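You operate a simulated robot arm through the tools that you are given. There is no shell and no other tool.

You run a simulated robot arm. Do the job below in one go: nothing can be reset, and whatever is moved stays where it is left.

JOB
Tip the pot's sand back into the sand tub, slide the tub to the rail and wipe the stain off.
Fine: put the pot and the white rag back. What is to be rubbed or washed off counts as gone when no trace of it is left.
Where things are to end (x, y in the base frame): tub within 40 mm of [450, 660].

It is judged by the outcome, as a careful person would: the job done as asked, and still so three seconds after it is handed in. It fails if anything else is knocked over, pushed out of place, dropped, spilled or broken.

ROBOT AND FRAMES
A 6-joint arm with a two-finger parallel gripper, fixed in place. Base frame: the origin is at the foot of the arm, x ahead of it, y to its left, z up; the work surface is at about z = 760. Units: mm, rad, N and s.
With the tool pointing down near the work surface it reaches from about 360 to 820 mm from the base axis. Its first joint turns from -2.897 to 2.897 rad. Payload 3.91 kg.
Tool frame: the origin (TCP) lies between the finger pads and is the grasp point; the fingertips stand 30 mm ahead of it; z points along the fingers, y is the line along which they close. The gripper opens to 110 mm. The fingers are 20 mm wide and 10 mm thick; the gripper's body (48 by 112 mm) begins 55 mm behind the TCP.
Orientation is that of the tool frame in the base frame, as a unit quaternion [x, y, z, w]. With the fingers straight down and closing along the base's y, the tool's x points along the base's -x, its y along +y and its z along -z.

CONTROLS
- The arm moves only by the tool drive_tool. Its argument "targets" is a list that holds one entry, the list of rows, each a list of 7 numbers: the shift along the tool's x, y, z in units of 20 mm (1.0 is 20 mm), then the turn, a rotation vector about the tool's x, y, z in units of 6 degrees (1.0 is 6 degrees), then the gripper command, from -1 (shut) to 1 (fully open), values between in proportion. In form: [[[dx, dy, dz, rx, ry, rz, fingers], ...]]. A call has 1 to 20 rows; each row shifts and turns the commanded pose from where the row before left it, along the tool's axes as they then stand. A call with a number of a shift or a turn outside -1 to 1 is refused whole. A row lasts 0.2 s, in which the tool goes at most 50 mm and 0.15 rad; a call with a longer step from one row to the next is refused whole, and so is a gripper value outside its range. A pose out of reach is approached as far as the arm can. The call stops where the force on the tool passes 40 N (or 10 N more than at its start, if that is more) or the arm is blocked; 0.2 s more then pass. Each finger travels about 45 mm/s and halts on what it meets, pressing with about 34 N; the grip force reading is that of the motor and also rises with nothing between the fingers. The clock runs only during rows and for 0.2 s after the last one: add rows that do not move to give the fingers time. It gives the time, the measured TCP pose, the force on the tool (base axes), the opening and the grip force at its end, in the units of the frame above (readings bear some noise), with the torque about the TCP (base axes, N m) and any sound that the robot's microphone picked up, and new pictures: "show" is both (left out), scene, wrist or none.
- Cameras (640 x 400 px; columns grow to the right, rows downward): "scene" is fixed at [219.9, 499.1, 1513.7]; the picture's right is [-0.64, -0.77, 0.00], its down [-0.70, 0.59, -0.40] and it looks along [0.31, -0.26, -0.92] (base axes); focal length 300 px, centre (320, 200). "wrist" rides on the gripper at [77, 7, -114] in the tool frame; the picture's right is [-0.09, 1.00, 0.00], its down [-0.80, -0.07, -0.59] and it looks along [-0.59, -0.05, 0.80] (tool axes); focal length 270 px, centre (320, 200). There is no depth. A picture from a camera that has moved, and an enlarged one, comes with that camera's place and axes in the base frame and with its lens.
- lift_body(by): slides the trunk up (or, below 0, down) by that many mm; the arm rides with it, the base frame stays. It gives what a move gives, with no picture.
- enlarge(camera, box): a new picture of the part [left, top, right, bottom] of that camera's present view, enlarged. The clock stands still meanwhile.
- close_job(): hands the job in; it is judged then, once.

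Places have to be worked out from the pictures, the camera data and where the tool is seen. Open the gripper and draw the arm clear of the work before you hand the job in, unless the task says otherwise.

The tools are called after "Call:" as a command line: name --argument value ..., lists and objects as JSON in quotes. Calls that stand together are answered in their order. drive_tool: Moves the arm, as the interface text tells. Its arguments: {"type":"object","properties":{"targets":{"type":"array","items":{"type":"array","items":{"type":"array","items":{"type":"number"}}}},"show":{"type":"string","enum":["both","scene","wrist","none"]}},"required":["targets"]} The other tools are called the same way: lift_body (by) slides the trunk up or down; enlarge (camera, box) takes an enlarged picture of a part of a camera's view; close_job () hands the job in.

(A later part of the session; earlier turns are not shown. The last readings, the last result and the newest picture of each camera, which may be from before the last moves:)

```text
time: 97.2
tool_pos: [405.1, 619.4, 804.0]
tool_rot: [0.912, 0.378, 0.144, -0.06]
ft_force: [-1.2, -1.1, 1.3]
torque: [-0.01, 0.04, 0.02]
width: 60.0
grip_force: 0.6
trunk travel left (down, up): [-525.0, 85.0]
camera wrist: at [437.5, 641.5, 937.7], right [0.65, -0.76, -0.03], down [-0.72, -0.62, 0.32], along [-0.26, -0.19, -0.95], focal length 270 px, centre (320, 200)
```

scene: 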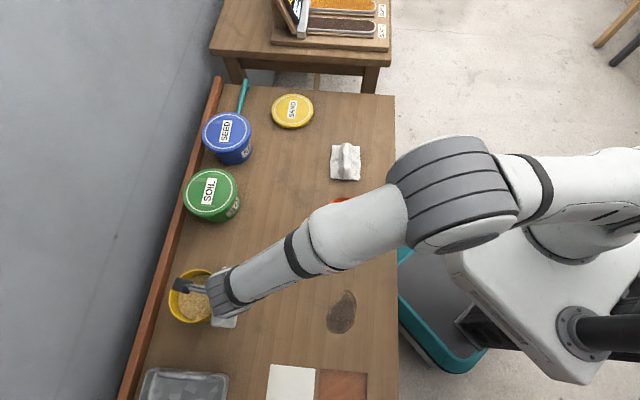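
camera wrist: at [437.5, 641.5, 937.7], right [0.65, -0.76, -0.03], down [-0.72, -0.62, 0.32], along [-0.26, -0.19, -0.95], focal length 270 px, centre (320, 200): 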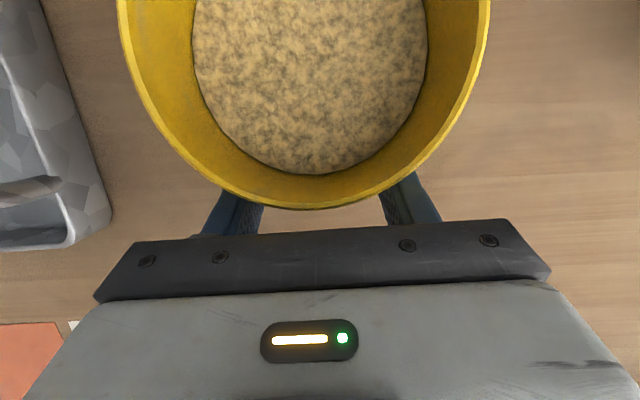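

The tub now stands at about (448, 662), within a few millimetres of the target. I back the fingers straight out and then raise the tool.

Call:
drive_tool --targets '[[[-0.5, 0, -0.1625, 0, 0, 0, 0.09], [-0.951, 0, -0.309, 0, 0, 0, 0.09], [-0.951, 0, -0.309, 0, 0, 0, 0.09], [-0.951, 0, -0.309, 0, 0, 0, 0.09], [-0.951, 0, -0.309, 0, 0, 0, 0.09], [0.309, 0, -0.951, 0, 0, 0, 0.09], [0.309, 0, -0.951, 0, 0, 0, 0.09], [0.309, 0, -0.951, 0, 0, 0, 0.09], [0.309, 0, -0.951, 0, 0, 0, 0.09], [0.309, 0, -0.951, 0, 0, 0, 0.09], [0.309, 0, -0.951, 0, 0, 0, 0.09], [0.309, 0, -0.951, 0, 0, 0, 0.09], [0.309, 0, -0.951, 0, 0, 0, 0.09], [0.309, 0, -0.951, 0, 0, 0, 0.09], [0.309, 0, -0.951, 0, 0, 0, 0.09], [0, 0, 0, 0, 0, 0, 0.09]]]' --show "both"

Call:
enlarge --camera "scene" --box '[280, 250, 440, 350]'

Call:
enlarge --camera "scene" --box '[280, 120, 440, 220]'

```text
time: 100.6
tool_pos: [340.1, 553.2, 1002.1]
tool_rot: [0.912, 0.379, 0.145, -0.06]
ft_force: [0.8, 0.0, 0.0]
torque: [0.0, 0.02, 0.0]
width: 60.0
grip_force: 0.1
trunk travel left (down, up): [-525.0, 85.0]
camera wrist: at [373.7, 576.2, 1135.7], right [0.65, -0.76, -0.03], down [-0.72, -0.62, 0.32], along [-0.26, -0.19, -0.95], focal length 270 px, centre (320, 200)
```

scene: 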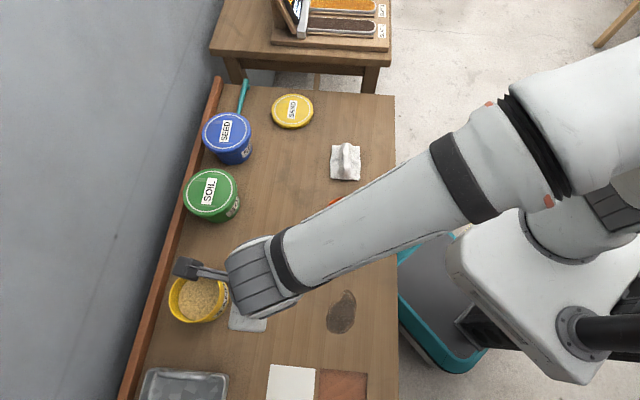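
wrist: 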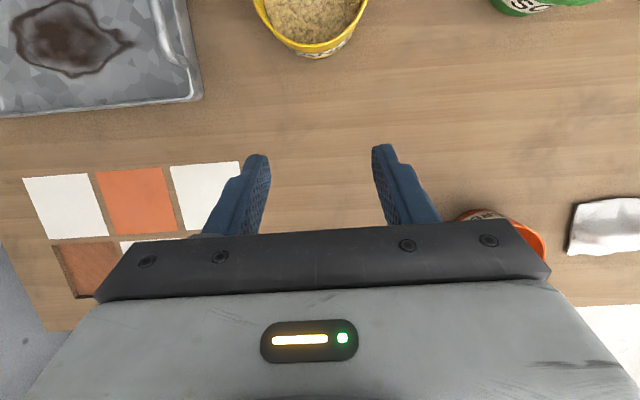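

```text
4.00 times, centred on (360, 300) of scene
camera zoom: at [219.9, 499.1, 1513.7], right [-0.64, -0.77, 0.0], down [-0.7, 0.59, -0.4], along [0.31, -0.26, -0.92], focal length 1200 px, centre (160, -200)
```

zoom: 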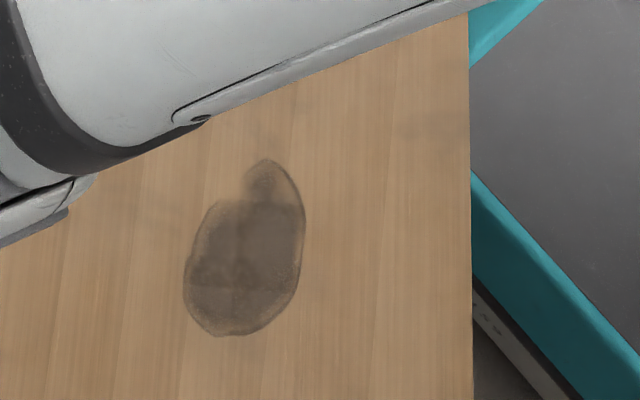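

```text
4.00 times, centred on (360, 170) of scene
camera zoom: at [219.9, 499.1, 1513.7], right [-0.64, -0.77, 0.0], down [-0.7, 0.59, -0.4], along [0.31, -0.26, -0.92], focal length 1200 px, centre (160, 320)
```

zoom: 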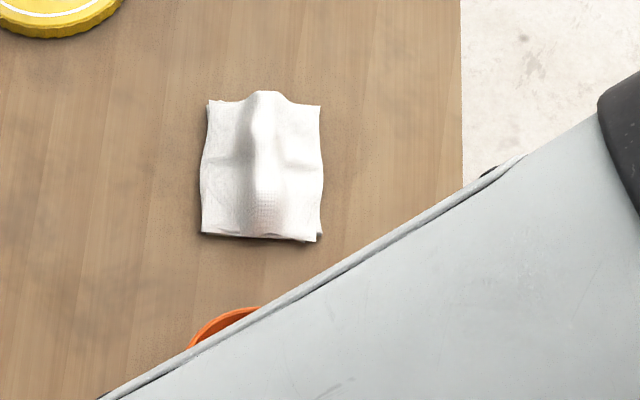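

The stain lies at about (217, 436), roughly 100 × 70 mm. I enlarge the tray's mark and the rag from this position for comparison and planning.

Call:
enlarge --camera "wrist" --box '[0, 0, 208, 130]'

Call:
enlarge --camera "wrist" --box '[480, 160, 640, 260]'

Call:
enlarge --camera "scene" --box '[120, 240, 280, 340]'

```text
3.08 times, centred on (104, 65) of wrist
camera zoom: at [373.7, 576.2, 1135.7], right [0.65, -0.76, -0.03], down [-0.72, -0.62, 0.32], along [-0.26, -0.19, -0.95], focal length 832 px, centre (985, 615)
```

zoom: 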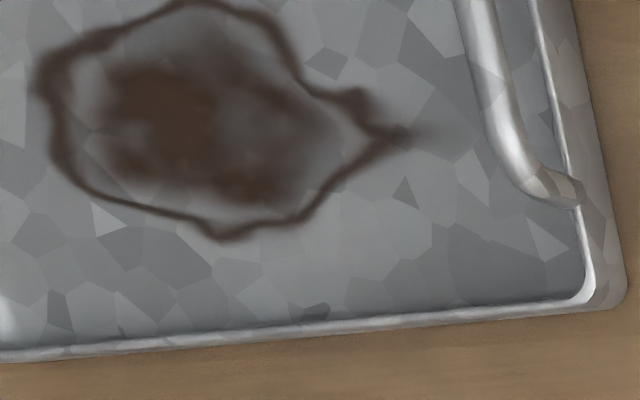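

```text
4.00 times, centred on (560, 210) of wrist
camera zoom: at [373.7, 576.2, 1135.7], right [0.65, -0.76, -0.03], down [-0.72, -0.62, 0.32], along [-0.26, -0.19, -0.95], focal length 1081 px, centre (-640, 160)
```

zoom: 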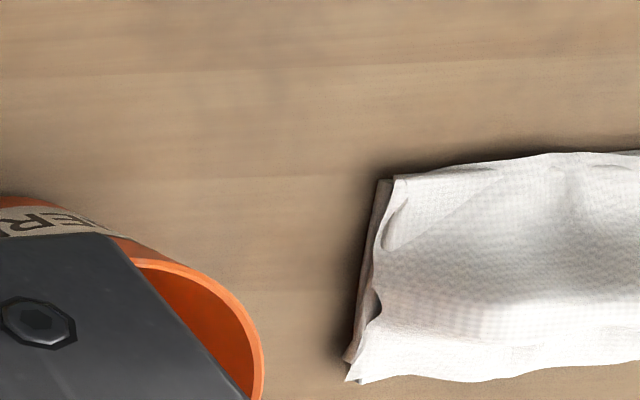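

```text
4.00 times, centred on (200, 290) of scene
camera zoom: at [219.9, 499.1, 1513.7], right [-0.64, -0.77, 0.0], down [-0.7, 0.59, -0.4], along [0.31, -0.26, -0.92], focal length 1200 px, centre (800, -160)
```

zoom: 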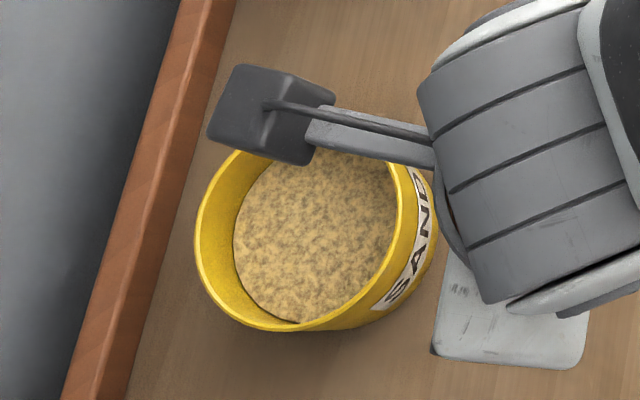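

The tray's mark lies beyond the arm's reach and belongs to the tray; the stain meant is the one the tub hid. Now I turn the tool vertical with the finger axis across the rag's ridge and travel to above the rag.

Call:
drive_tool --targets '[[[0, 0, 0, 0, -1, 0, 0.09], [0, 0, 0, 0, -1, 0, 0.09], [0, 0, 0, 0, -1, 0, 0.09], [0, 0, 0, 0, 0, 1, 0.09], [0, 0, 0, 0, 0, 1, 0.09], [0, 0, 0, 0, 0, 1, 0.09], [0, 0, 0, 0, 0, 1, 0.09], [0, 0, 0, 0, 0, 1, 0.09], [0, 0, 0, 0, 0, 1, 0.09], [0, 0, 0, 0, 0, 1, 0.09], [0, 0, 0, 0, 0, 1, 0.09], [0, 0, 0, 0, 0, 1, 0.09], [0, 0, 0, 0, 0, 1, 0.09], [0, 0, 0, 0, 0, 1, 0.09], [0, 0, 0, 0, 0, 1, 0.09], [0, 0, 0, 0, 0, 1, 0.09], [0, 0, 0, 0, 0, 1, 0.09], [0, 0, 0, 0, 0, 1, 0.09]]]' --show "scene"

Call:
drive_tool --targets '[[[1, 0.3925, 0, 0, 0, 0, 0.09], [1, 0.3925, 0, 0, 0, 0, 0.09], [1, 0.3925, 0, 0, 0, 0, 0.09], [1, 0.3925, 0, 0, 0, 0, 0.09], [1, 0.3925, 0, 0, 0, 0, 0.09], [1, 0.3925, 0, 0, 0, 0, 0.09], [1, 0.3925, 0, 0, 0, 0, 0.09], [1, 0.3925, 0, 0, 0, 0, 0.09], [1, 0.3925, 0, 0, 0, 0, 0.09], [1, 0.3925, 0, 0, 0, 0, 0.09], [1, 0.3925, 0, 0, 0, 0, 0.09], [1, 0.3925, 0, 0, 0, 0, 0.09], [1, 0.3925, 0, 0, 0, 0, 0.09], [1, 0.3925, 0, 0, 0, 0, 0.09], [1, 0.3925, 0, 0, 0, 0, 0.09], [1, 0.3925, 0, 0, 0, 0, 0.09], [1, 0.3925, 0, 0, 0, 0, 0.09], [1, 0.3925, 0, 0, 0, 0, 0.09], [1, 0.3925, 0, 0, 0, 0, 0.09], [0, 0, 0, 0, 0, 0, 0.09]]]' --show "both"

```text
time: 104.4
tool_pos: [342.8, 554.9, 1005.4]
tool_rot: [0.924, -0.383, 0.0, 0.0]
ft_force: [0.5, 1.2, 0.5]
torque: [0.06, 0.02, 0.01]
width: 60.1
grip_force: 0.1
trunk travel left (down, up): [-525.0, 85.0]
```

scene: 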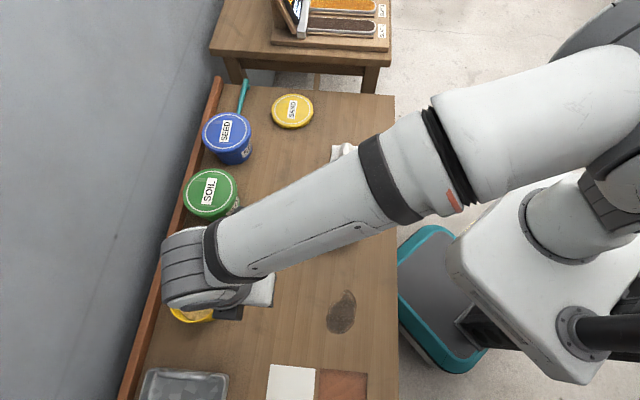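

```text
time: 108.6
tool_pos: [505.2, 179.5, 1002.9]
tool_rot: [0.924, -0.382, -0.001, 0.0]
ft_force: [-0.2, -0.2, 0.5]
torque: [0.02, 0.02, 0.0]
width: 60.0
grip_force: 0.0
trunk travel left (down, up): [-525.0, 85.0]
camera wrist: at [556.6, 120.8, 1117.8], right [-0.77, -0.64, 0.0], down [-0.52, 0.62, 0.59], along [-0.38, 0.46, -0.8], focal length 270 px, centre (320, 200)
```

scene: 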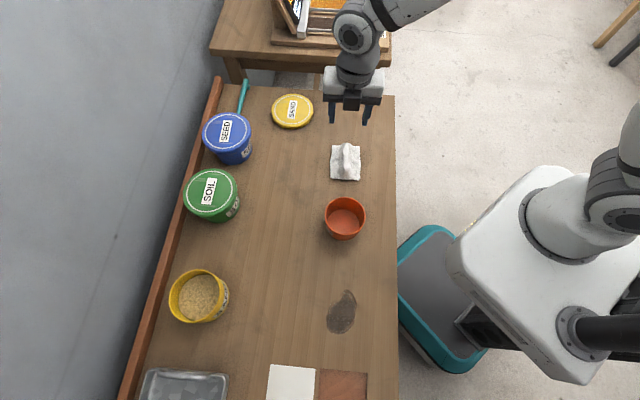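
wrist: 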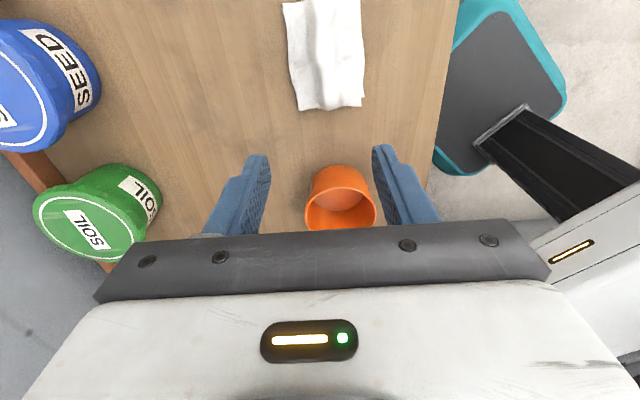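

The scene is unobstructed now. I enlarge the rag in both views and check the tub and the stain.

Call:
enlarge --camera "wrist" --box '[240, 0, 416, 110]'

Call:
enlarge --camera "scene" --box '[296, 120, 392, 180]'

Call:
enlarge --camera "scene" --box '[120, 240, 280, 340]'

Call:
enlarge --camera "scene" --box '[280, 260, 400, 335]'

```text
3.64 times, centred on (328, 55) of wrist
camera zoom: at [556.6, 120.8, 1117.8], right [-0.77, -0.64, 0.0], down [-0.52, 0.62, 0.59], along [-0.38, 0.46, -0.8], focal length 983 px, centre (291, 727)
```

zoom: 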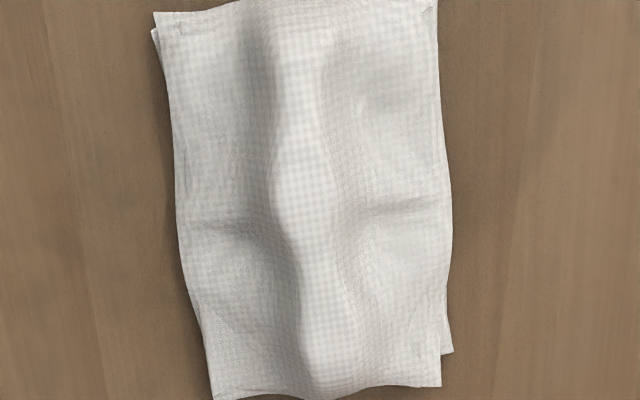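

```text
6.67 times, centred on (344, 150) of scene
camera zoom: at [219.9, 499.1, 1513.7], right [-0.64, -0.77, 0.0], down [-0.7, 0.59, -0.4], along [0.31, -0.26, -0.92], focal length 2000 px, centre (160, 533)
```

zoom: 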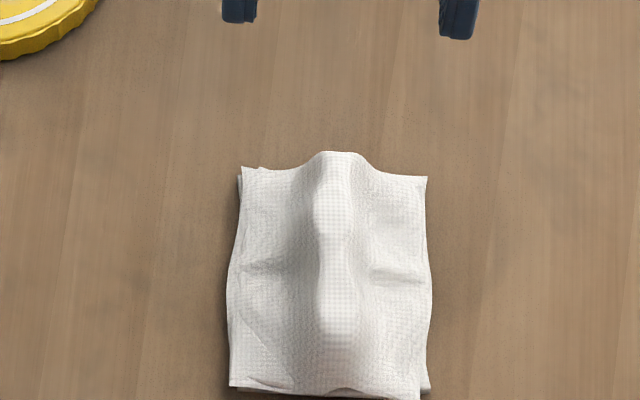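

```text
4.00 times, centred on (200, 290) of scene
camera zoom: at [219.9, 499.1, 1513.7], right [-0.64, -0.77, 0.0], down [-0.7, 0.59, -0.4], along [0.31, -0.26, -0.92], focal length 1200 px, centre (800, -160)
```

zoom: 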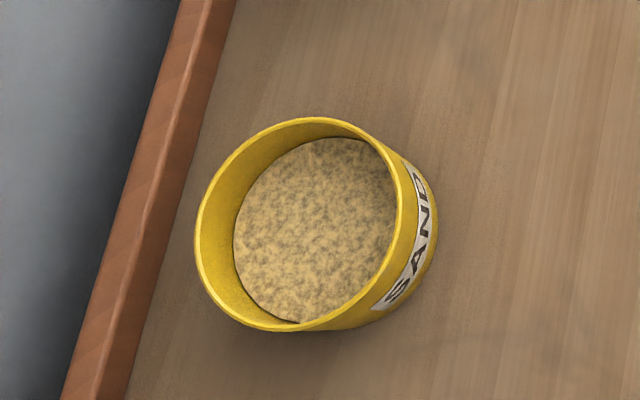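

```text
5.33 times, centred on (340, 298) of scene
camera zoom: at [219.9, 499.1, 1513.7], right [-0.64, -0.77, 0.0], down [-0.7, 0.59, -0.4], along [0.31, -0.26, -0.92], focal length 1600 px, centre (213, -320)
```

zoom: 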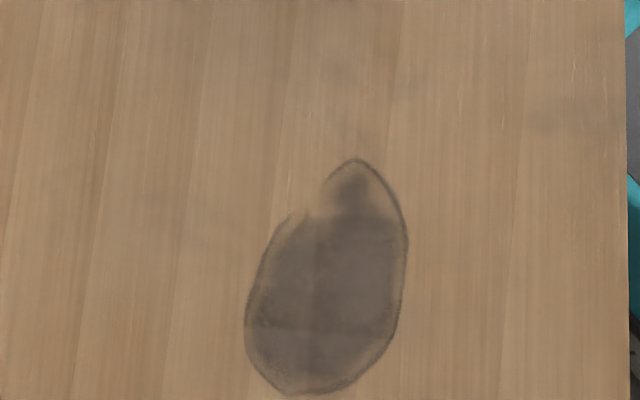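

The rag's ridge runs along the bench with a waist at its centre, about (518, 155). I move above it and descend to about z=850 for a closer look.

Call:
drive_tool --targets '[[[0.165, 0.052, 0.956, 0, 0, 0, 0.09], [0.165, 0.052, 0.956, 0, 0, 0, 0.09], [0.165, 0.052, 0.956, 0, 0, 0, 0.09], [0.165, 0.052, 0.956, 0, 0, 0, 0.09], [0.165, 0.052, 0.956, 0, 0, 0, 0.09], [0.165, 0.052, 0.956, 0, 0, 0, 0.09], [0.165, 0.052, 0.956, 0, 0, 0, 0.09], [0.165, 0.052, 0.956, 0, 0, 0, 0.09], [0, 0, 0, 0, 0, 0, 0.09]]]' --show "both"

Call:
enlarge --camera "wrist" --box '[200, 60, 440, 210]'

Call:
enlarge --camera "scene" --box '[296, 120, 392, 180]'

```text
time: 110.6
tool_pos: [517.4, 153.2, 850.0]
tool_rot: [0.924, -0.383, 0.0, 0.0]
ft_force: [-0.2, -0.8, -0.4]
torque: [0.02, 0.0, -0.01]
width: 59.7
grip_force: 0.0
trunk travel left (down, up): [-525.0, 85.0]
camera wrist: at [567.7, 94.4, 965.3], right [-0.77, -0.64, 0.0], down [-0.52, 0.62, 0.59], along [-0.38, 0.46, -0.8], focal length 270 px, centre (320, 200)
```

scene: 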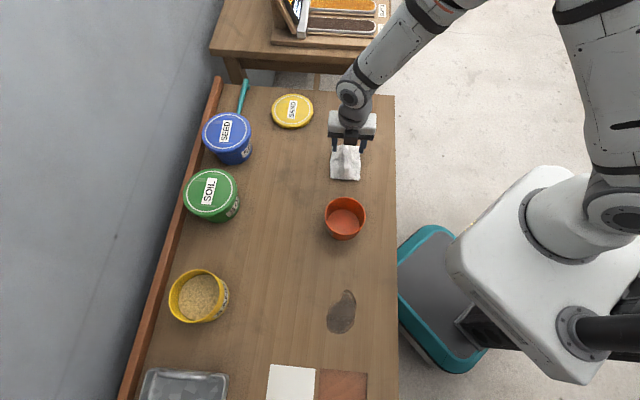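
wrist: 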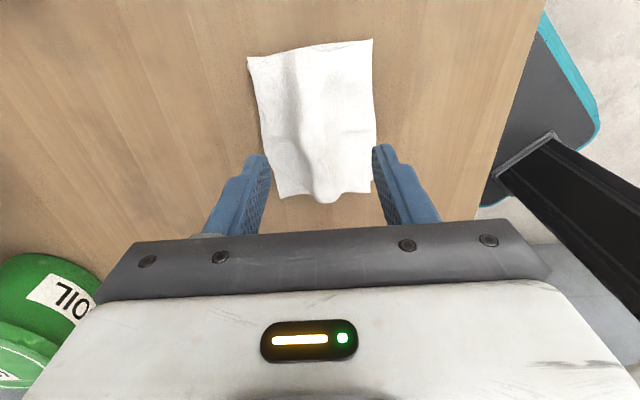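

```text
2.67 times, centred on (320, 135) of wrist
camera zoom: at [567.7, 94.4, 965.3], right [-0.77, -0.64, 0.0], down [-0.52, 0.62, 0.59], along [-0.38, 0.46, -0.8], focal length 721 px, centre (320, 373)
```

zoom: 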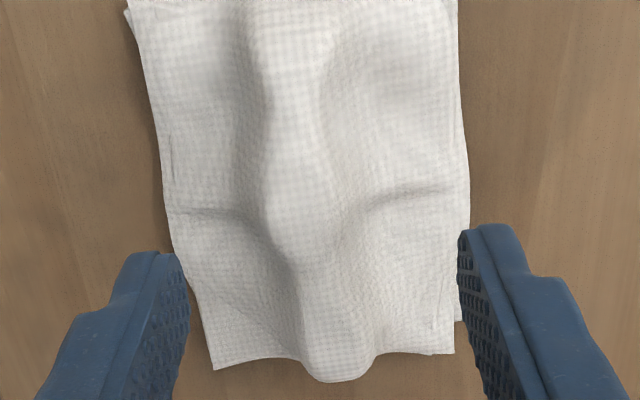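

```text
6.67 times, centred on (344, 150) of scene
camera zoom: at [219.9, 499.1, 1513.7], right [-0.64, -0.77, 0.0], down [-0.7, 0.59, -0.4], along [0.31, -0.26, -0.92], focal length 2000 px, centre (160, 533)
```

zoom: 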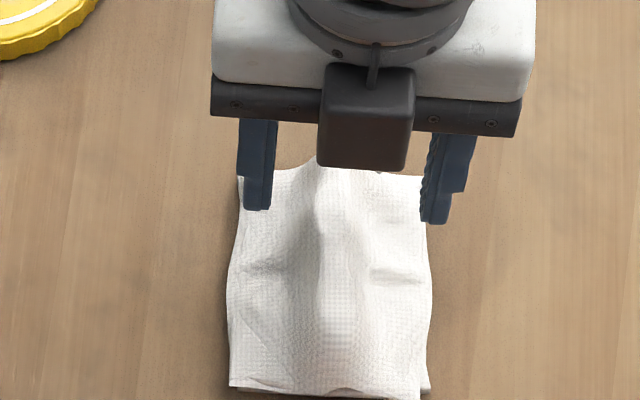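

The ridge waist sits about 5 mm left and 5 mm below the point under the TCP in this view. I correct for that and descend so the fingertips straddle the ridge at about z=772.

Call:
drive_tool --targets '[[[-0.0625, -0.0625, 0.6, 0, 0, 0, 0.09], [-0.0625, -0.0625, 0.6, 0, 0, 0, 0.09], [-0.0625, -0.0625, 0.6, 0, 0, 0, 0.09], [-0.0625, -0.0625, 0.5, 0, 0, 0, 0.09], [0, 0, 0, 0, 0, 0, 0.09]]]' --show "both"

Call:
enlarge --camera "wrist" --box '[200, 60, 440, 210]'

Call:
enlarge --camera "scene" --box '[296, 120, 392, 180]'

```text
time: 111.8
tool_pos: [517.1, 160.5, 806.5]
tool_rot: [0.924, -0.382, 0.0, 0.0]
ft_force: [-0.8, -2.5, 8.7]
torque: [-0.15, 0.1, 0.0]
width: 60.1
grip_force: 0.1
trunk travel left (down, up): [-525.0, 85.0]
camera wrist: at [568.3, 102.1, 921.2], right [-0.77, -0.64, 0.0], down [-0.52, 0.62, 0.59], along [-0.38, 0.46, -0.8], focal length 270 px, centre (320, 200)
```

scene: 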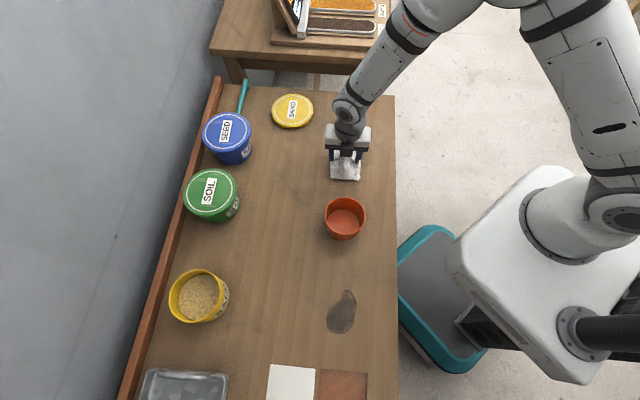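
wrist: 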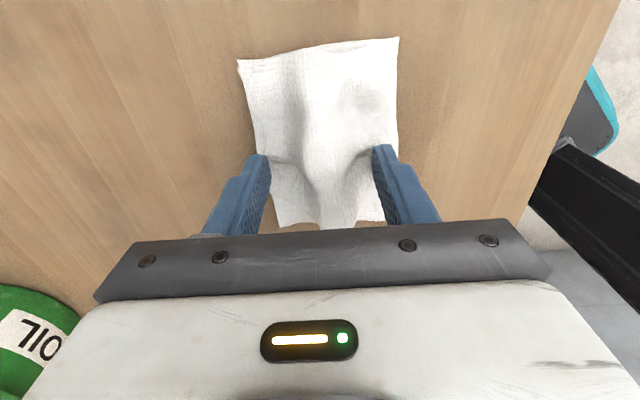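

```text
2.67 times, centred on (320, 135) of wrist
camera zoom: at [568.3, 102.1, 921.2], right [-0.77, -0.64, 0.0], down [-0.52, 0.62, 0.59], along [-0.38, 0.46, -0.8], focal length 721 px, centre (320, 373)
```

zoom: 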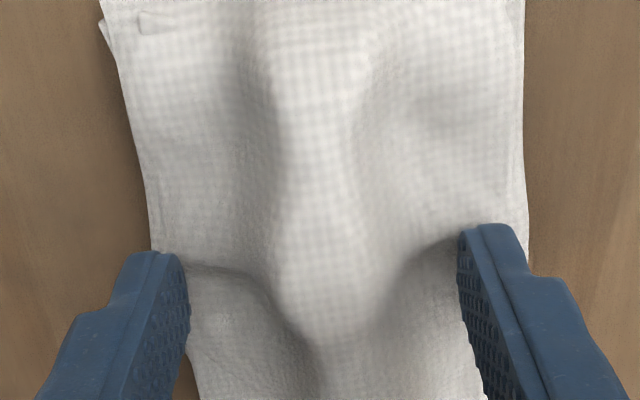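

```text
6.67 times, centred on (344, 150) of scene
camera zoom: at [219.9, 499.1, 1513.7], right [-0.64, -0.77, 0.0], down [-0.7, 0.59, -0.4], along [0.31, -0.26, -0.92], focal length 2000 px, centre (160, 533)
```

zoom: 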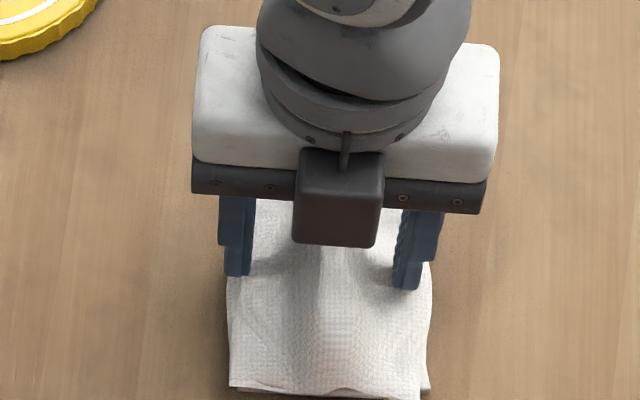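

The fingertips already rest on the rag's flat part (8.7 N at z≈806). I raise 2 mm to ease the force, then close on the ridge.

Call:
drive_tool --targets '[[[0, 0, -0.1, 0, 0, 0, 0.09], [0, 0, 0, 0, 0, 0, -0.3], [0, 0, 0, 0, 0, 0, -0.6], [0, 0, 0, 0, 0, 0, -1], [0, 0, 0, 0, 0, 0, -1], [0, 0, 0, 0, 0, 0, -1], [0, 0, 0, 0, 0, 0, -1]]]' --show "both"

Call:
enlarge --camera "wrist" --box '[200, 60, 440, 210]'

```text
time: 113.4
tool_pos: [517.2, 161.8, 806.8]
tool_rot: [0.924, -0.382, 0.001, 0.0]
ft_force: [-0.5, -0.7, 0.7]
torque: [0.01, -0.02, 0.02]
width: 21.1
grip_force: 34.1
trunk travel left (down, up): [-525.0, 85.0]
camera wrist: at [568.6, 102.8, 922.1], right [-0.77, -0.64, 0.0], down [-0.52, 0.62, 0.59], along [-0.38, 0.46, -0.8], focal length 270 px, centre (320, 200)
```

scene: 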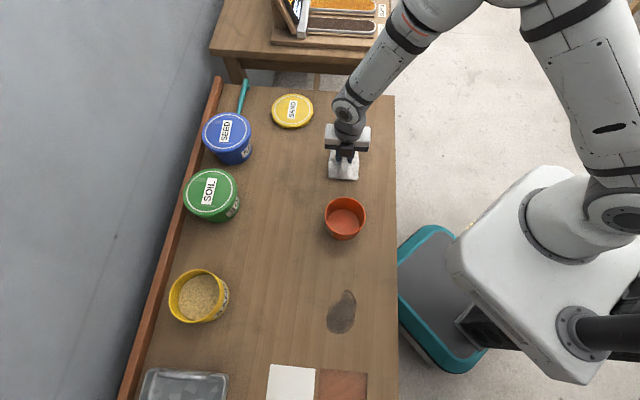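
wrist: 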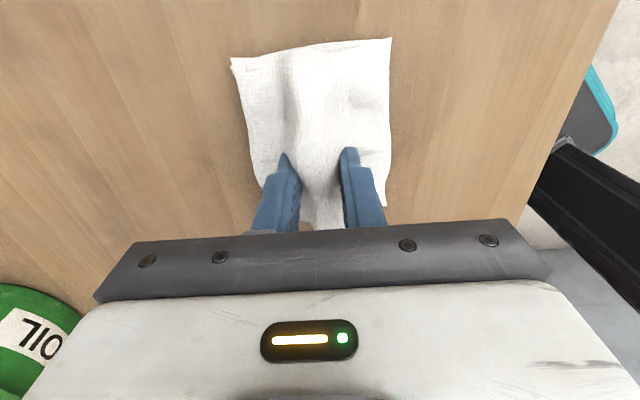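

```text
2.67 times, centred on (320, 135) of wrist
camera zoom: at [568.6, 102.8, 922.1], right [-0.77, -0.64, 0.0], down [-0.52, 0.62, 0.59], along [-0.38, 0.46, -0.8], focal length 721 px, centre (320, 373)
```

zoom: 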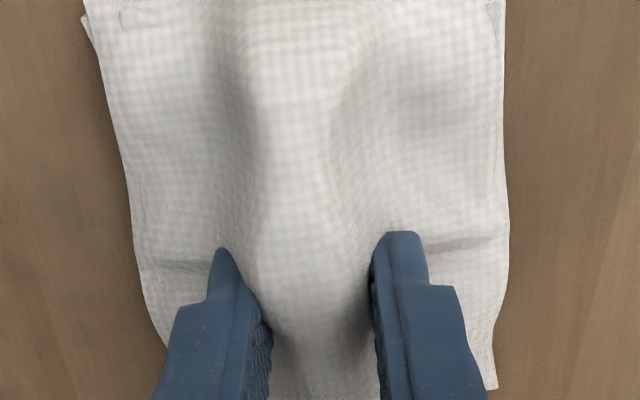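

The fingers hold the ridge at 21 mm width with 34 N. I lift the rag straight up to clear the pot's height and check it.

Call:
drive_tool --targets '[[[0, 0, -0.3, 0, 0, 0, -1], [0, 0, -0.6, 0, 0, 0, -1], [0, 0, -0.9, 0, 0, 0, -1], [0, 0, -0.9, 0, 0, 0, -1], [0, 0, -0.9, 0, 0, 0, -1], [0, 0, -0.9, 0, 0, 0, -1], [0, 0, -0.9, 0, 0, 0, -1], [0, 0, -0.8, 0, 0, 0, -1], [0, 0, 0, 0, 0, 0, -1]]]' --show "both"

```text
time: 115.4
tool_pos: [517.8, 162.5, 931.7]
tool_rot: [0.924, -0.382, 0.0, -0.001]
ft_force: [0.7, 0.5, -0.3]
torque: [0.02, 0.03, 0.0]
width: 21.2
grip_force: 34.3
trunk travel left (down, up): [-525.0, 85.0]
camera wrist: at [569.2, 103.5, 1047.4], right [-0.77, -0.64, 0.0], down [-0.52, 0.62, 0.59], along [-0.38, 0.46, -0.8], focal length 270 px, centre (320, 200)
```

scene: 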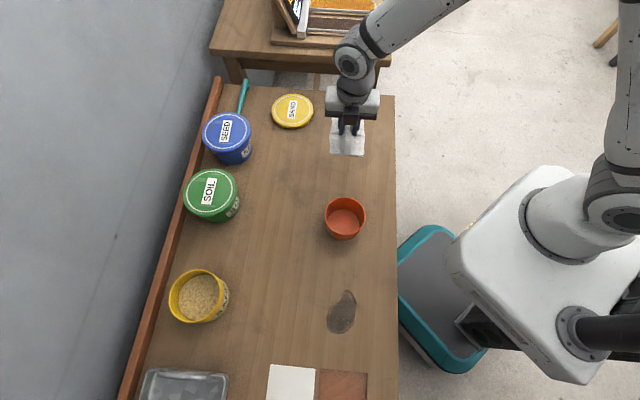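
wrist: 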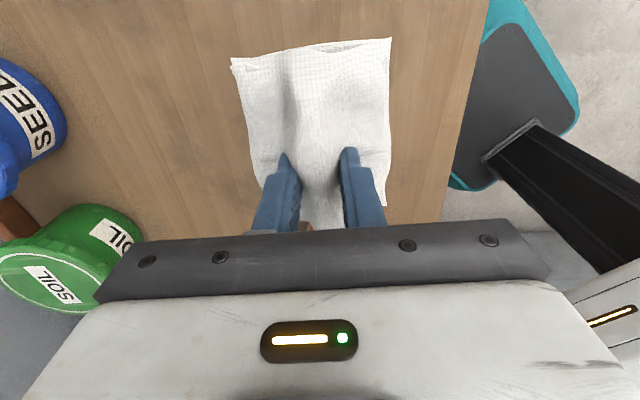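

The rag hangs stiffly from the fingers. I carry it along the bench to above the stain.

Call:
drive_tool --targets '[[[-0.5, 0.046, 0, 0, 0, 0, -1], [-1, 0.046, 0, 0, 0, 0, -1], [-1, 0.046, 0, 0, 0, 0, -1], [-1, 0.046, 0, 0, 0, 0, -1], [-1, 0.046, 0, 0, 0, 0, -1], [-1, 0.046, 0, 0, 0, 0, -1], [-1, 0.046, 0, 0, 0, 0, -1], [-1, 0.046, 0, 0, 0, 0, -1], [-1, 0.046, 0, 0, 0, 0, -1], [-1, 0.046, 0, 0, 0, 0, -1], [-1, 0.046, 0, 0, 0, 0, -1], [-1, 0.046, 0, 0, 0, 0, -1], [-1, 0.046, 0, 0, 0, 0, -1], [-1, 0.046, 0, 0, 0, 0, -1], [-1, 0.046, 0, 0, 0, 0, -1], [-1, 0.046, 0, 0, 0, 0, -1], [-1, 0.046, 0, 0, 0, 0, -1], [-1, 0.046, 0, 0, 0, 0, -1], [-1, 0.046, 0, 0, 0, 0, -1], [-1, 0.046, 0, 0, 0, 0, -1]]]' --show "both"

```text
time: 119.6
tool_pos: [227.2, 425.3, 931.9]
tool_rot: [0.924, -0.382, 0.001, 0.0]
ft_force: [-0.2, -0.1, -0.8]
torque: [0.0, 0.01, -0.04]
width: 21.2
grip_force: 34.4
trunk travel left (down, up): [-525.0, 85.0]
camera wrist: at [277.6, 367.0, 1046.1], right [-0.77, -0.64, 0.0], down [-0.52, 0.62, 0.59], along [-0.38, 0.46, -0.8], focal length 270 px, centre (320, 200)
```

scene: 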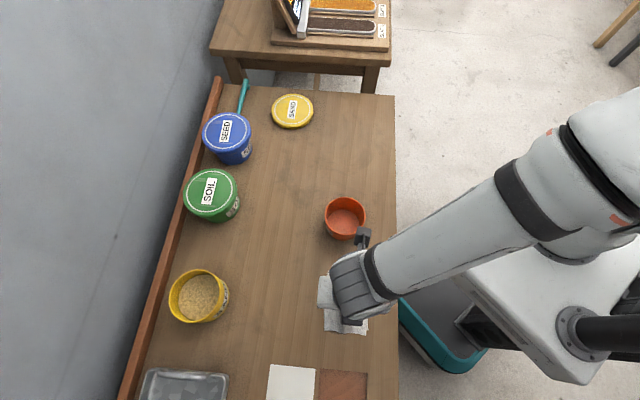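
wrist: 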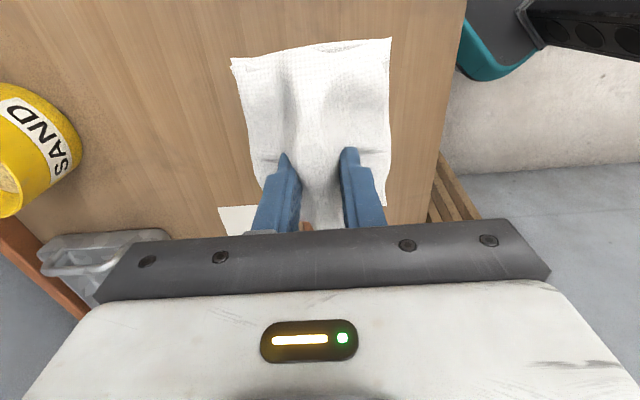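

The rag is above the stain; I shift the last 16 mm and descend to just above the bench.

Call:
drive_tool --targets '[[[-0.133, 0, 0.9, 0, 0, 0, -1], [-0.133, 0, 0.9, 0, 0, 0, -1], [-0.133, 0, 0.9, 0, 0, 0, -1], [-0.133, 0, 0.9, 0, 0, 0, -1], [-0.133, 0, 0.9, 0, 0, 0, -1], [-0.133, 0, 0.9, 0, 0, 0, -1], [0, 0, 0.3, 0, 0, 0, -1], [0, 0, 0.2, 0, 0, 0, -1], [0, 0, 0.1, 0, 0, 0, -1], [0, 0, 0, 0, 0, 0, -1]]]' --show "both"

```text
time: 121.8
tool_pos: [216.8, 438.4, 809.3]
tool_rot: [0.924, -0.383, 0.0, 0.0]
ft_force: [0.5, 0.5, -1.0]
torque: [0.0, 0.01, 0.03]
width: 21.1
grip_force: 33.9
trunk travel left (down, up): [-525.0, 85.0]
camera wrist: at [268.4, 378.5, 925.4], right [-0.77, -0.64, 0.0], down [-0.52, 0.62, 0.59], along [-0.38, 0.46, -0.8], focal length 270 px, centre (320, 200)
```

scene: 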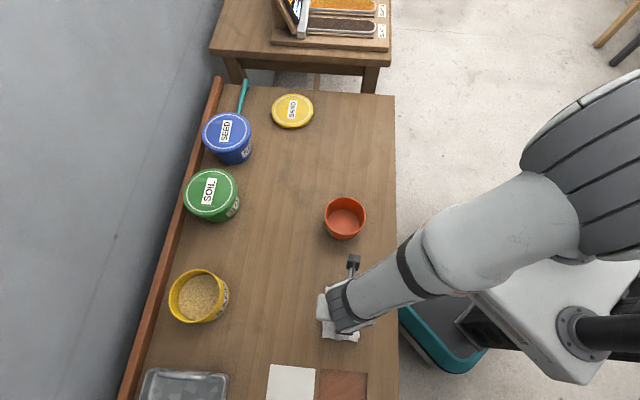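
wrist: 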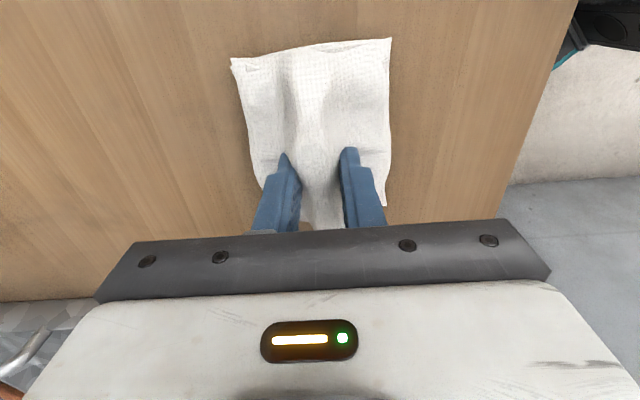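

The rag hovers over the whole stain at z≈810. I lower in 1 mm steps to find contact.

Call:
drive_tool --targets '[[[0, 0, 0.05, 0, 0, 0, -1], [0, 0, 0.05, 0, 0, 0, -1], [0, 0, 0.05, 0, 0, 0, -1], [0, 0, 0.05, 0, 0, 0, -1], [0, 0, 0, 0, 0, 0, -1]]]' --show "none"

```text
time: 123.0
tool_pos: [217.5, 437.1, 806.5]
tool_rot: [0.924, -0.383, 0.0, -0.001]
ft_force: [-3.4, -1.1, 9.3]
torque: [-0.09, 0.1, 0.05]
width: 21.3
grip_force: 33.4
trunk travel left (down, up): [-525.0, 85.0]
```

Contact is made with about 9 N of press. I rub in strokes along and across the stain.

Call:
drive_tool --targets '[[[0.75, 0, 0, 0, 0, 0, -1], [0.75, 0, 0, 0, 0, 0, -1], [-0.75, 0, 0, 0, 0, 0, -1], [-0.75, 0, 0, 0, 0, 0, -1], [-0.75, 0, 0, 0, 0, 0, -1], [-0.75, 0, 0, 0, 0, 0, -1], [0.75, 0, 0, 0, 0, 0, -1], [0.75, 0, 0, 0, 0, 0, -1], [0, 0.6, 0, 0, 0, 0, -1], [0, 0.6, 0, 0, 0, 0, -1], [0, -0.6, 0, 0, 0, 0, -1], [0, -0.6, 0, 0, 0, 0, -1], [0, -0.6, 0, 0, 0, 0, -1], [0, -0.6, 0, 0, 0, 0, -1], [0, 0.6, 0, 0, 0, 0, -1], [0, 0.6, 0, 0, 0, 0, -1]]]' --show "both"

```text
time: 126.4
tool_pos: [217.1, 437.0, 807.3]
tool_rot: [0.924, -0.383, 0.0, 0.0]
ft_force: [-0.7, -0.1, -0.3]
torque: [-0.01, 0.0, 0.03]
width: 21.3
grip_force: 33.7
trunk travel left (down, up): [-525.0, 85.0]
camera wrist: at [268.3, 377.9, 922.9], right [-0.77, -0.64, 0.0], down [-0.52, 0.62, 0.59], along [-0.38, 0.46, -0.8], focal length 270 px, centre (320, 200)
```

scene: 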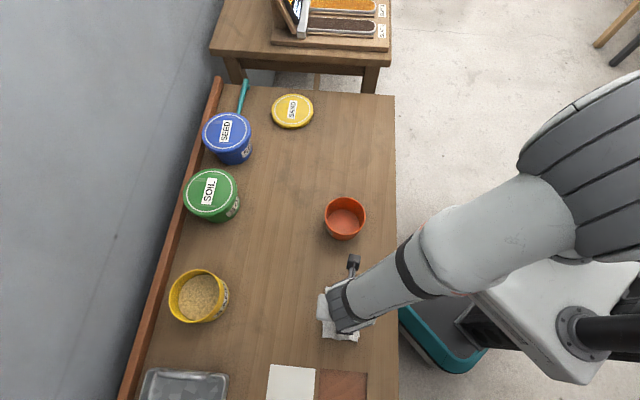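
wrist: 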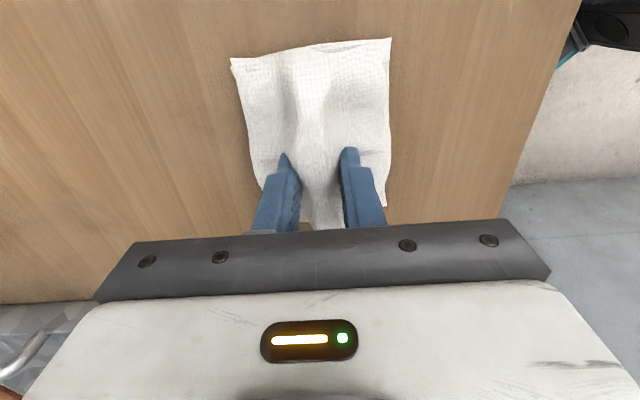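

The pressure faded to zero during the strokes. I press down again by about 2 mm and check the force.

Call:
drive_tool --targets '[[[0, 0, 0.05, 0, 0, 0, -1], [0, 0, 0.05, 0, 0, 0, -1], [0, 0, 0, 0, 0, 0, -1]]]' --show "none"

```text
time: 127.2
tool_pos: [217.0, 436.0, 806.2]
tool_rot: [0.924, -0.383, 0.0, 0.0]
ft_force: [-6.9, -2.6, 18.0]
torque: [-0.31, -0.04, 0.01]
width: 21.5
grip_force: 34.0
trunk travel left (down, up): [-525.0, 85.0]
```

Pressure is back at 18 N. I rub again with longer, also diagonal strokes.

Call:
drive_tool --targets '[[[0.8, 0, 0, 0, 0, 0, -1], [0.8, 0, 0, 0, 0, 0, -1], [-0.8, 0, 0, 0, 0, 0, -1], [-0.8, 0, 0, 0, 0, 0, -1], [-0.8, 0, 0, 0, 0, 0, -1], [-0.8, 0, 0, 0, 0, 0, -1], [0.8, 0, 0, 0, 0, 0, -1], [0.8, 0, 0, 0, 0, 0, -1], [0.6, 0.6, 0, 0, 0, 0, -1], [0.6, 0.6, 0, 0, 0, 0, -1], [-0.6, -0.6, 0, 0, 0, 0, -1], [-0.6, -0.6, 0, 0, 0, 0, -1], [-0.6, -0.6, 0, 0, 0, 0, -1], [-0.6, -0.6, 0, 0, 0, 0, -1], [0.6, 0.6, 0, 0, 0, 0, -1], [0.6, 0.6, 0, 0, 0, 0, -1]]]' --show "none"

```text
time: 129.2
tool_pos: [216.5, 427.9, 806.8]
tool_rot: [0.924, -0.383, 0.001, -0.005]
ft_force: [-0.7, -2.3, 12.2]
torque: [-0.76, -0.16, -0.1]
width: 21.2
grip_force: 33.8
trunk travel left (down, up): [-525.0, 85.0]
stopped in row 9: the force on the tool passed its limit at 42 N (the readings are from after the stop); the commanded pose is now the measured one
```

The force limit tripped (42 N) on a diagonal stroke, so I ease the press by half a millimetre and rub with gentler strokes.

Call:
drive_tool --targets '[[[0, 0, -0.03, 0, 0, 0, -1], [0.5, 0, 0, 0, 0, 0, -1], [0.5, 0, 0, 0, 0, 0, -1], [0.5, 0, 0, 0, 0, 0, -1], [-0.5, 0, 0, 0, 0, 0, -1], [-0.5, 0, 0, 0, 0, 0, -1], [-0.5, 0, 0, 0, 0, 0, -1], [-0.5, 0, 0, 0, 0, 0, -1], [-0.5, 0, 0, 0, 0, 0, -1], [-0.5, 0, 0, 0, 0, 0, -1], [-0.5, 0, 0, 0, 0, 0, -1], [0.5, 0, 0, 0, 0, 0, -1], [0.5, 0, 0, 0, 0, 0, -1], [0.5, 0, 0, 0, 0, 0, -1], [0, 0, 0, 0, 0, 0, -1]]]' --show "none"

```text
time: 132.4
tool_pos: [212.3, 436.0, 806.6]
tool_rot: [0.924, -0.382, 0.0, -0.004]
ft_force: [-1.0, -0.1, 1.6]
torque: [-0.04, 0.15, 0.04]
width: 21.3
grip_force: 33.6
trunk travel left (down, up): [-525.0, 85.0]
```

I lift the rag and move it aside towards the tiles, to inspect the stain with the scene camera.

Call:
drive_tool --targets '[[[0, 0, -0.9, 0, 0, 0, -1], [0, 0, -0.9, 0, 0, 0, -1], [0, 0, -0.9, 0, 0, 0, -1], [0, 0, -0.9, 0, 0, 0, -1], [0, 0, -0.9, 0, 0, 0, -1], [-1, 0, 0, 0, 0, 0, -1], [-1, 0, 0, 0, 0, 0, -1], [-1, 0, 0, 0, 0, 0, -1], [-1, 0, 0, 0, 0, 0, -1], [-1, 0, 0, 0, 0, 0, -1], [-1, 0, 0, 0, 0, 0, -1], [-1, 0, 0, 0, 0, 0, -1], [-1, 0, 0, 0, 0, 0, -1], [0, 0, 0, 0, 0, 0, -1]]]' --show "both"

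Call:
enlarge --camera "scene" --box '[280, 260, 400, 335]'

```text
time: 135.4
tool_pos: [98.7, 550.7, 898.6]
tool_rot: [0.924, -0.383, 0.0, -0.004]
ft_force: [0.1, 0.3, -1.6]
torque: [0.03, -0.04, 0.02]
width: 21.2
grip_force: 33.7
trunk travel left (down, up): [-525.0, 85.0]
camera wrist: at [148.1, 490.1, 1012.7], right [-0.77, -0.64, -0.01], down [-0.52, 0.61, 0.6], along [-0.38, 0.46, -0.8], focal length 270 px, centre (320, 200)
```

scene: 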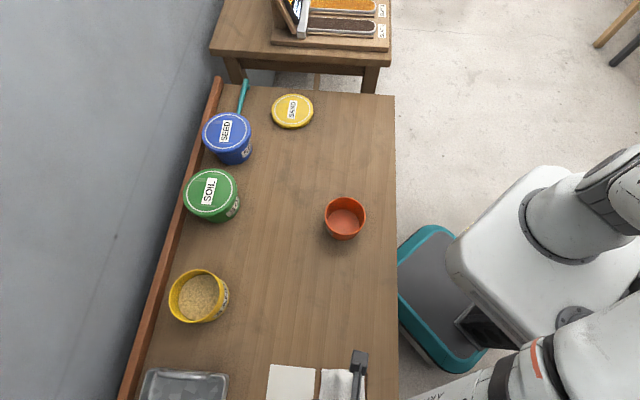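
wrist: 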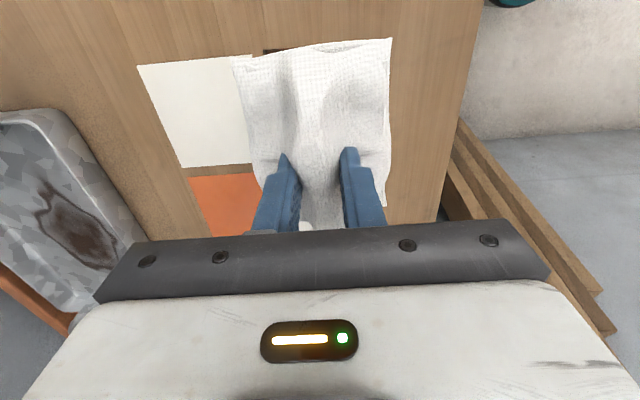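

```text
5.33 times, centred on (340, 298) of scene
camera zoom: at [219.9, 499.1, 1513.7], right [-0.64, -0.77, 0.0], down [-0.7, 0.59, -0.4], along [0.31, -0.26, -0.92], focal length 1600 px, centre (213, -320)
```

zoom: 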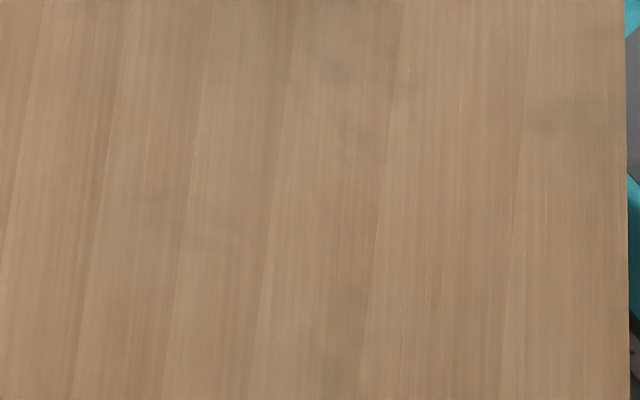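

The stain seems gone, but I look closer for faint traces.

Call:
enlarge --camera "scene" --box '[320, 285, 368, 315]'

Call:
enlarge --camera "scene" --box '[316, 305, 380, 345]'

Call:
enlarge --camera "scene" --box '[230, 230, 400, 336]'

```text
13.33 times, centred on (344, 300) of scene
camera zoom: at [219.9, 499.1, 1513.7], right [-0.64, -0.77, 0.0], down [-0.7, 0.59, -0.4], along [0.31, -0.26, -0.92], focal length 4000 px, centre (0, -1133)
```

zoom: 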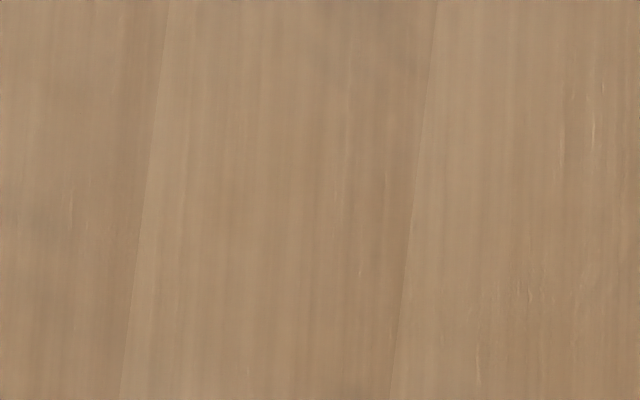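

```text
10.00 times, centred on (348, 325) of scene
camera zoom: at [219.9, 499.1, 1513.7], right [-0.64, -0.77, 0.0], down [-0.7, 0.59, -0.4], along [0.31, -0.26, -0.92], focal length 3000 px, centre (40, -1050)
```

zoom: 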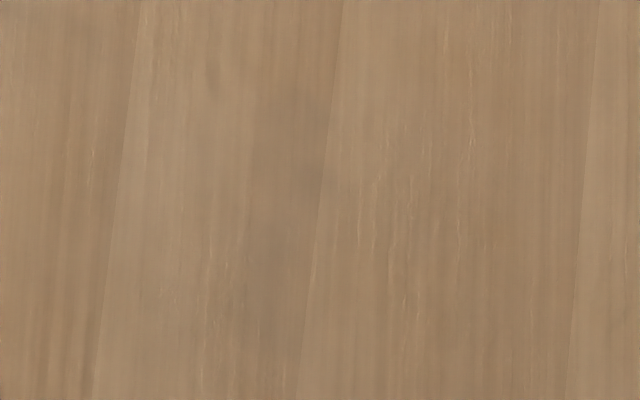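

```text
3.76 times, centred on (315, 283) of scene
camera zoom: at [219.9, 499.1, 1513.7], right [-0.64, -0.77, 0.0], down [-0.7, 0.59, -0.4], along [0.31, -0.26, -0.92], focal length 1130 px, centre (339, -112)
```

zoom: 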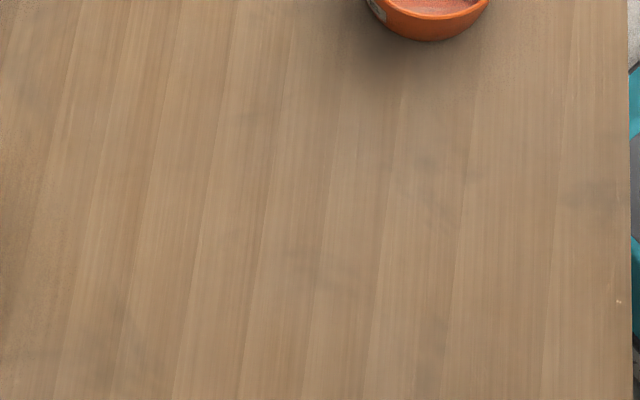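

No clear trace remains; a very faint patch looks like wood grain but I want to be sure. I go back and give the area one more pass with light pressure.

Call:
drive_tool --targets '[[[1, 0, 0, 0, 0, 0, -1], [1, 0, 0, 0, 0, 0, -1], [1, 0, 0, 0, 0, 0, -1], [1, 0, 0, 0, 0, 0, -1], [1, 0, 0, 0, 0, 0, -1], [1, 0, 0, 0, 0, 0, -1], [1, 0, 0, 0, 0, 0, -1], [0.9, -0.14, 0, 0, 0, 0, -1], [0, 0, 0.9, 0, 0, 0, -1], [0, 0, 0.9, 0, 0, 0, -1], [0, 0, 0.9, 0, 0, 0, -1], [0, 0, 0.9, 0, 0, 0, -1], [0, 0, 0.5, 0, 0, 0, -1], [0, 0, 0.2, 0, 0, 0, -1], [0, 0, 0, 0, 0, 0, -1]]]' --show "none"

```text
time: 138.6
tool_pos: [211.8, 440.4, 809.8]
tool_rot: [0.924, -0.383, 0.001, -0.005]
ft_force: [-0.2, 0.0, -0.2]
torque: [0.02, 0.01, -0.02]
width: 21.3
grip_force: 34.3
trunk travel left (down, up): [-525.0, 85.0]
```

I lower to contact in small steps.

Call:
drive_tool --targets '[[[0, 0, 0.05, 0, 0, 0, -1], [0, 0, 0.05, 0, 0, 0, -1], [0, 0, 0.05, 0, 0, 0, -1], [0, 0, 0.03, 0, 0, 0, -1], [0, 0, 0, 0, 0, 0, -1]]]' --show "none"

```text
time: 139.8
tool_pos: [210.6, 440.7, 806.3]
tool_rot: [0.924, -0.382, 0.0, -0.005]
ft_force: [0.5, 0.0, -0.5]
torque: [0.04, 0.02, -0.03]
width: 21.4
grip_force: 34.4
trunk travel left (down, up): [-525.0, 85.0]
```

Call:
drive_tool --targets '[[[0, 0, 0.03, 0, 0, 0, -1], [0, 0, 0.03, 0, 0, 0, -1], [0, 0, 0, 0, 0, 0, -1]]]' --show "none"

```text
time: 140.6
tool_pos: [210.8, 439.7, 805.1]
tool_rot: [0.924, -0.383, 0.0, -0.006]
ft_force: [0.1, 2.9, 6.1]
torque: [-0.16, 0.03, -0.02]
width: 21.3
grip_force: 33.8
trunk travel left (down, up): [-525.0, 85.0]
```

Contact at 6 N. I add a little more press and rub with moderate strokes both ways.

Call:
drive_tool --targets '[[[0, 0, 0.02, 0, 0, 0, -1], [0.6, 0, 0, 0, 0, 0, -1], [0.6, 0, 0, 0, 0, 0, -1], [-0.6, 0, 0, 0, 0, 0, -1], [-0.6, 0, 0, 0, 0, 0, -1], [-0.6, 0, 0, 0, 0, 0, -1], [-0.6, 0, 0, 0, 0, 0, -1], [0.6, 0, 0, 0, 0, 0, -1], [0.6, 0, 0.02, 0, 0, 0, -1], [0, 0.5, 0, 0, 0, 0, -1], [0, 0.5, 0, 0, 0, 0, -1], [0, -0.5, 0, 0, 0, 0, -1], [0, -0.5, 0, 0, 0, 0, -1], [0, -0.5, 0, 0, 0, 0, -1], [0, -0.5, 0, 0, 0, 0, -1], [0, 0.5, 0, 0, 0, 0, -1], [0, 0.5, 0, 0, 0, 0, -1]]]' --show "none"

```text
time: 142.1
tool_pos: [199.9, 451.1, 805.0]
tool_rot: [0.924, -0.382, 0.0, -0.006]
ft_force: [-0.6, -7.3, 22.3]
torque: [-0.47, 0.49, 0.13]
width: 21.3
grip_force: 33.9
trunk travel left (down, up): [-525.0, 85.0]
stopped in row 7: the force on the tool passed its limit at 41 N (the readings are from after the stop); the commanded pose is now the measured one
```

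The limit tripped again when reversing. I ease 1 mm and do gentler strokes back and across.

Call:
drive_tool --targets '[[[0, 0, -0.05, 0, 0, 0, -1], [0.3, 0, 0, 0, 0, 0, -1], [0.4, 0, 0, 0, 0, 0, -1], [0.4, 0, 0, 0, 0, 0, -1], [0, 0.3, 0, 0, 0, 0, -1], [0, 0.4, 0, 0, 0, 0, -1], [0, 0.4, 0, 0, 0, 0, -1], [0, -0.4, 0, 0, 0, 0, -1], [0, -0.4, 0, 0, 0, 0, -1], [0, -0.4, 0, 0, 0, 0, -1], [0, -0.4, 0, 0, 0, 0, -1], [0, -0.3, 0, 0, 0, 0, -1], [0, -0.3, 0, 0, 0, 0, -1], [0, 0.4, 0, 0, 0, 0, -1], [0, 0.4, 0, 0, 0, 0, -1], [0, 0.3, 0, 0, 0, 0, -1]]]' --show "none"

```text
time: 145.5
tool_pos: [215.4, 435.9, 806.5]
tool_rot: [0.924, -0.383, 0.0, -0.005]
ft_force: [6.0, 5.7, 20.7]
torque: [-0.11, 0.26, -0.08]
width: 21.3
grip_force: 33.7
trunk travel left (down, up): [-525.0, 85.0]
```

Those strokes ran under about 20 N. I add a last set along the bench, slightly eased, then lift and inspect.

Call:
drive_tool --targets '[[[0, 0, -0.03, 0, 0, 0, -1], [0.3, 0, 0, 0, 0, 0, -1], [0.4, 0, 0, 0, 0, 0, -1], [0.4, 0, 0, 0, 0, 0, -1], [-0.3, 0, 0, 0, 0, 0, -1], [-0.4, 0, 0, 0, 0, 0, -1], [-0.4, 0, 0, 0, 0, 0, -1], [-0.4, 0, 0, 0, 0, 0, -1], [-0.4, 0, 0, 0, 0, 0, -1], [-0.4, 0, 0, 0, 0, 0, -1], [-0.3, 0, 0, 0, 0, 0, -1], [0.3, 0, 0, 0, 0, 0, -1], [0.4, 0, 0, 0, 0, 0, -1], [0.4, 0, 0, 0, 0, 0, -1], [0.4, 0, 0, 0, 0, 0, -1]]]' --show "none"

```text
time: 148.7
tool_pos: [217.7, 435.0, 806.7]
tool_rot: [0.924, -0.383, 0.001, -0.004]
ft_force: [-0.8, 0.1, 0.0]
torque: [-0.05, -0.01, 0.0]
width: 21.4
grip_force: 33.9
trunk travel left (down, up): [-525.0, 85.0]
```

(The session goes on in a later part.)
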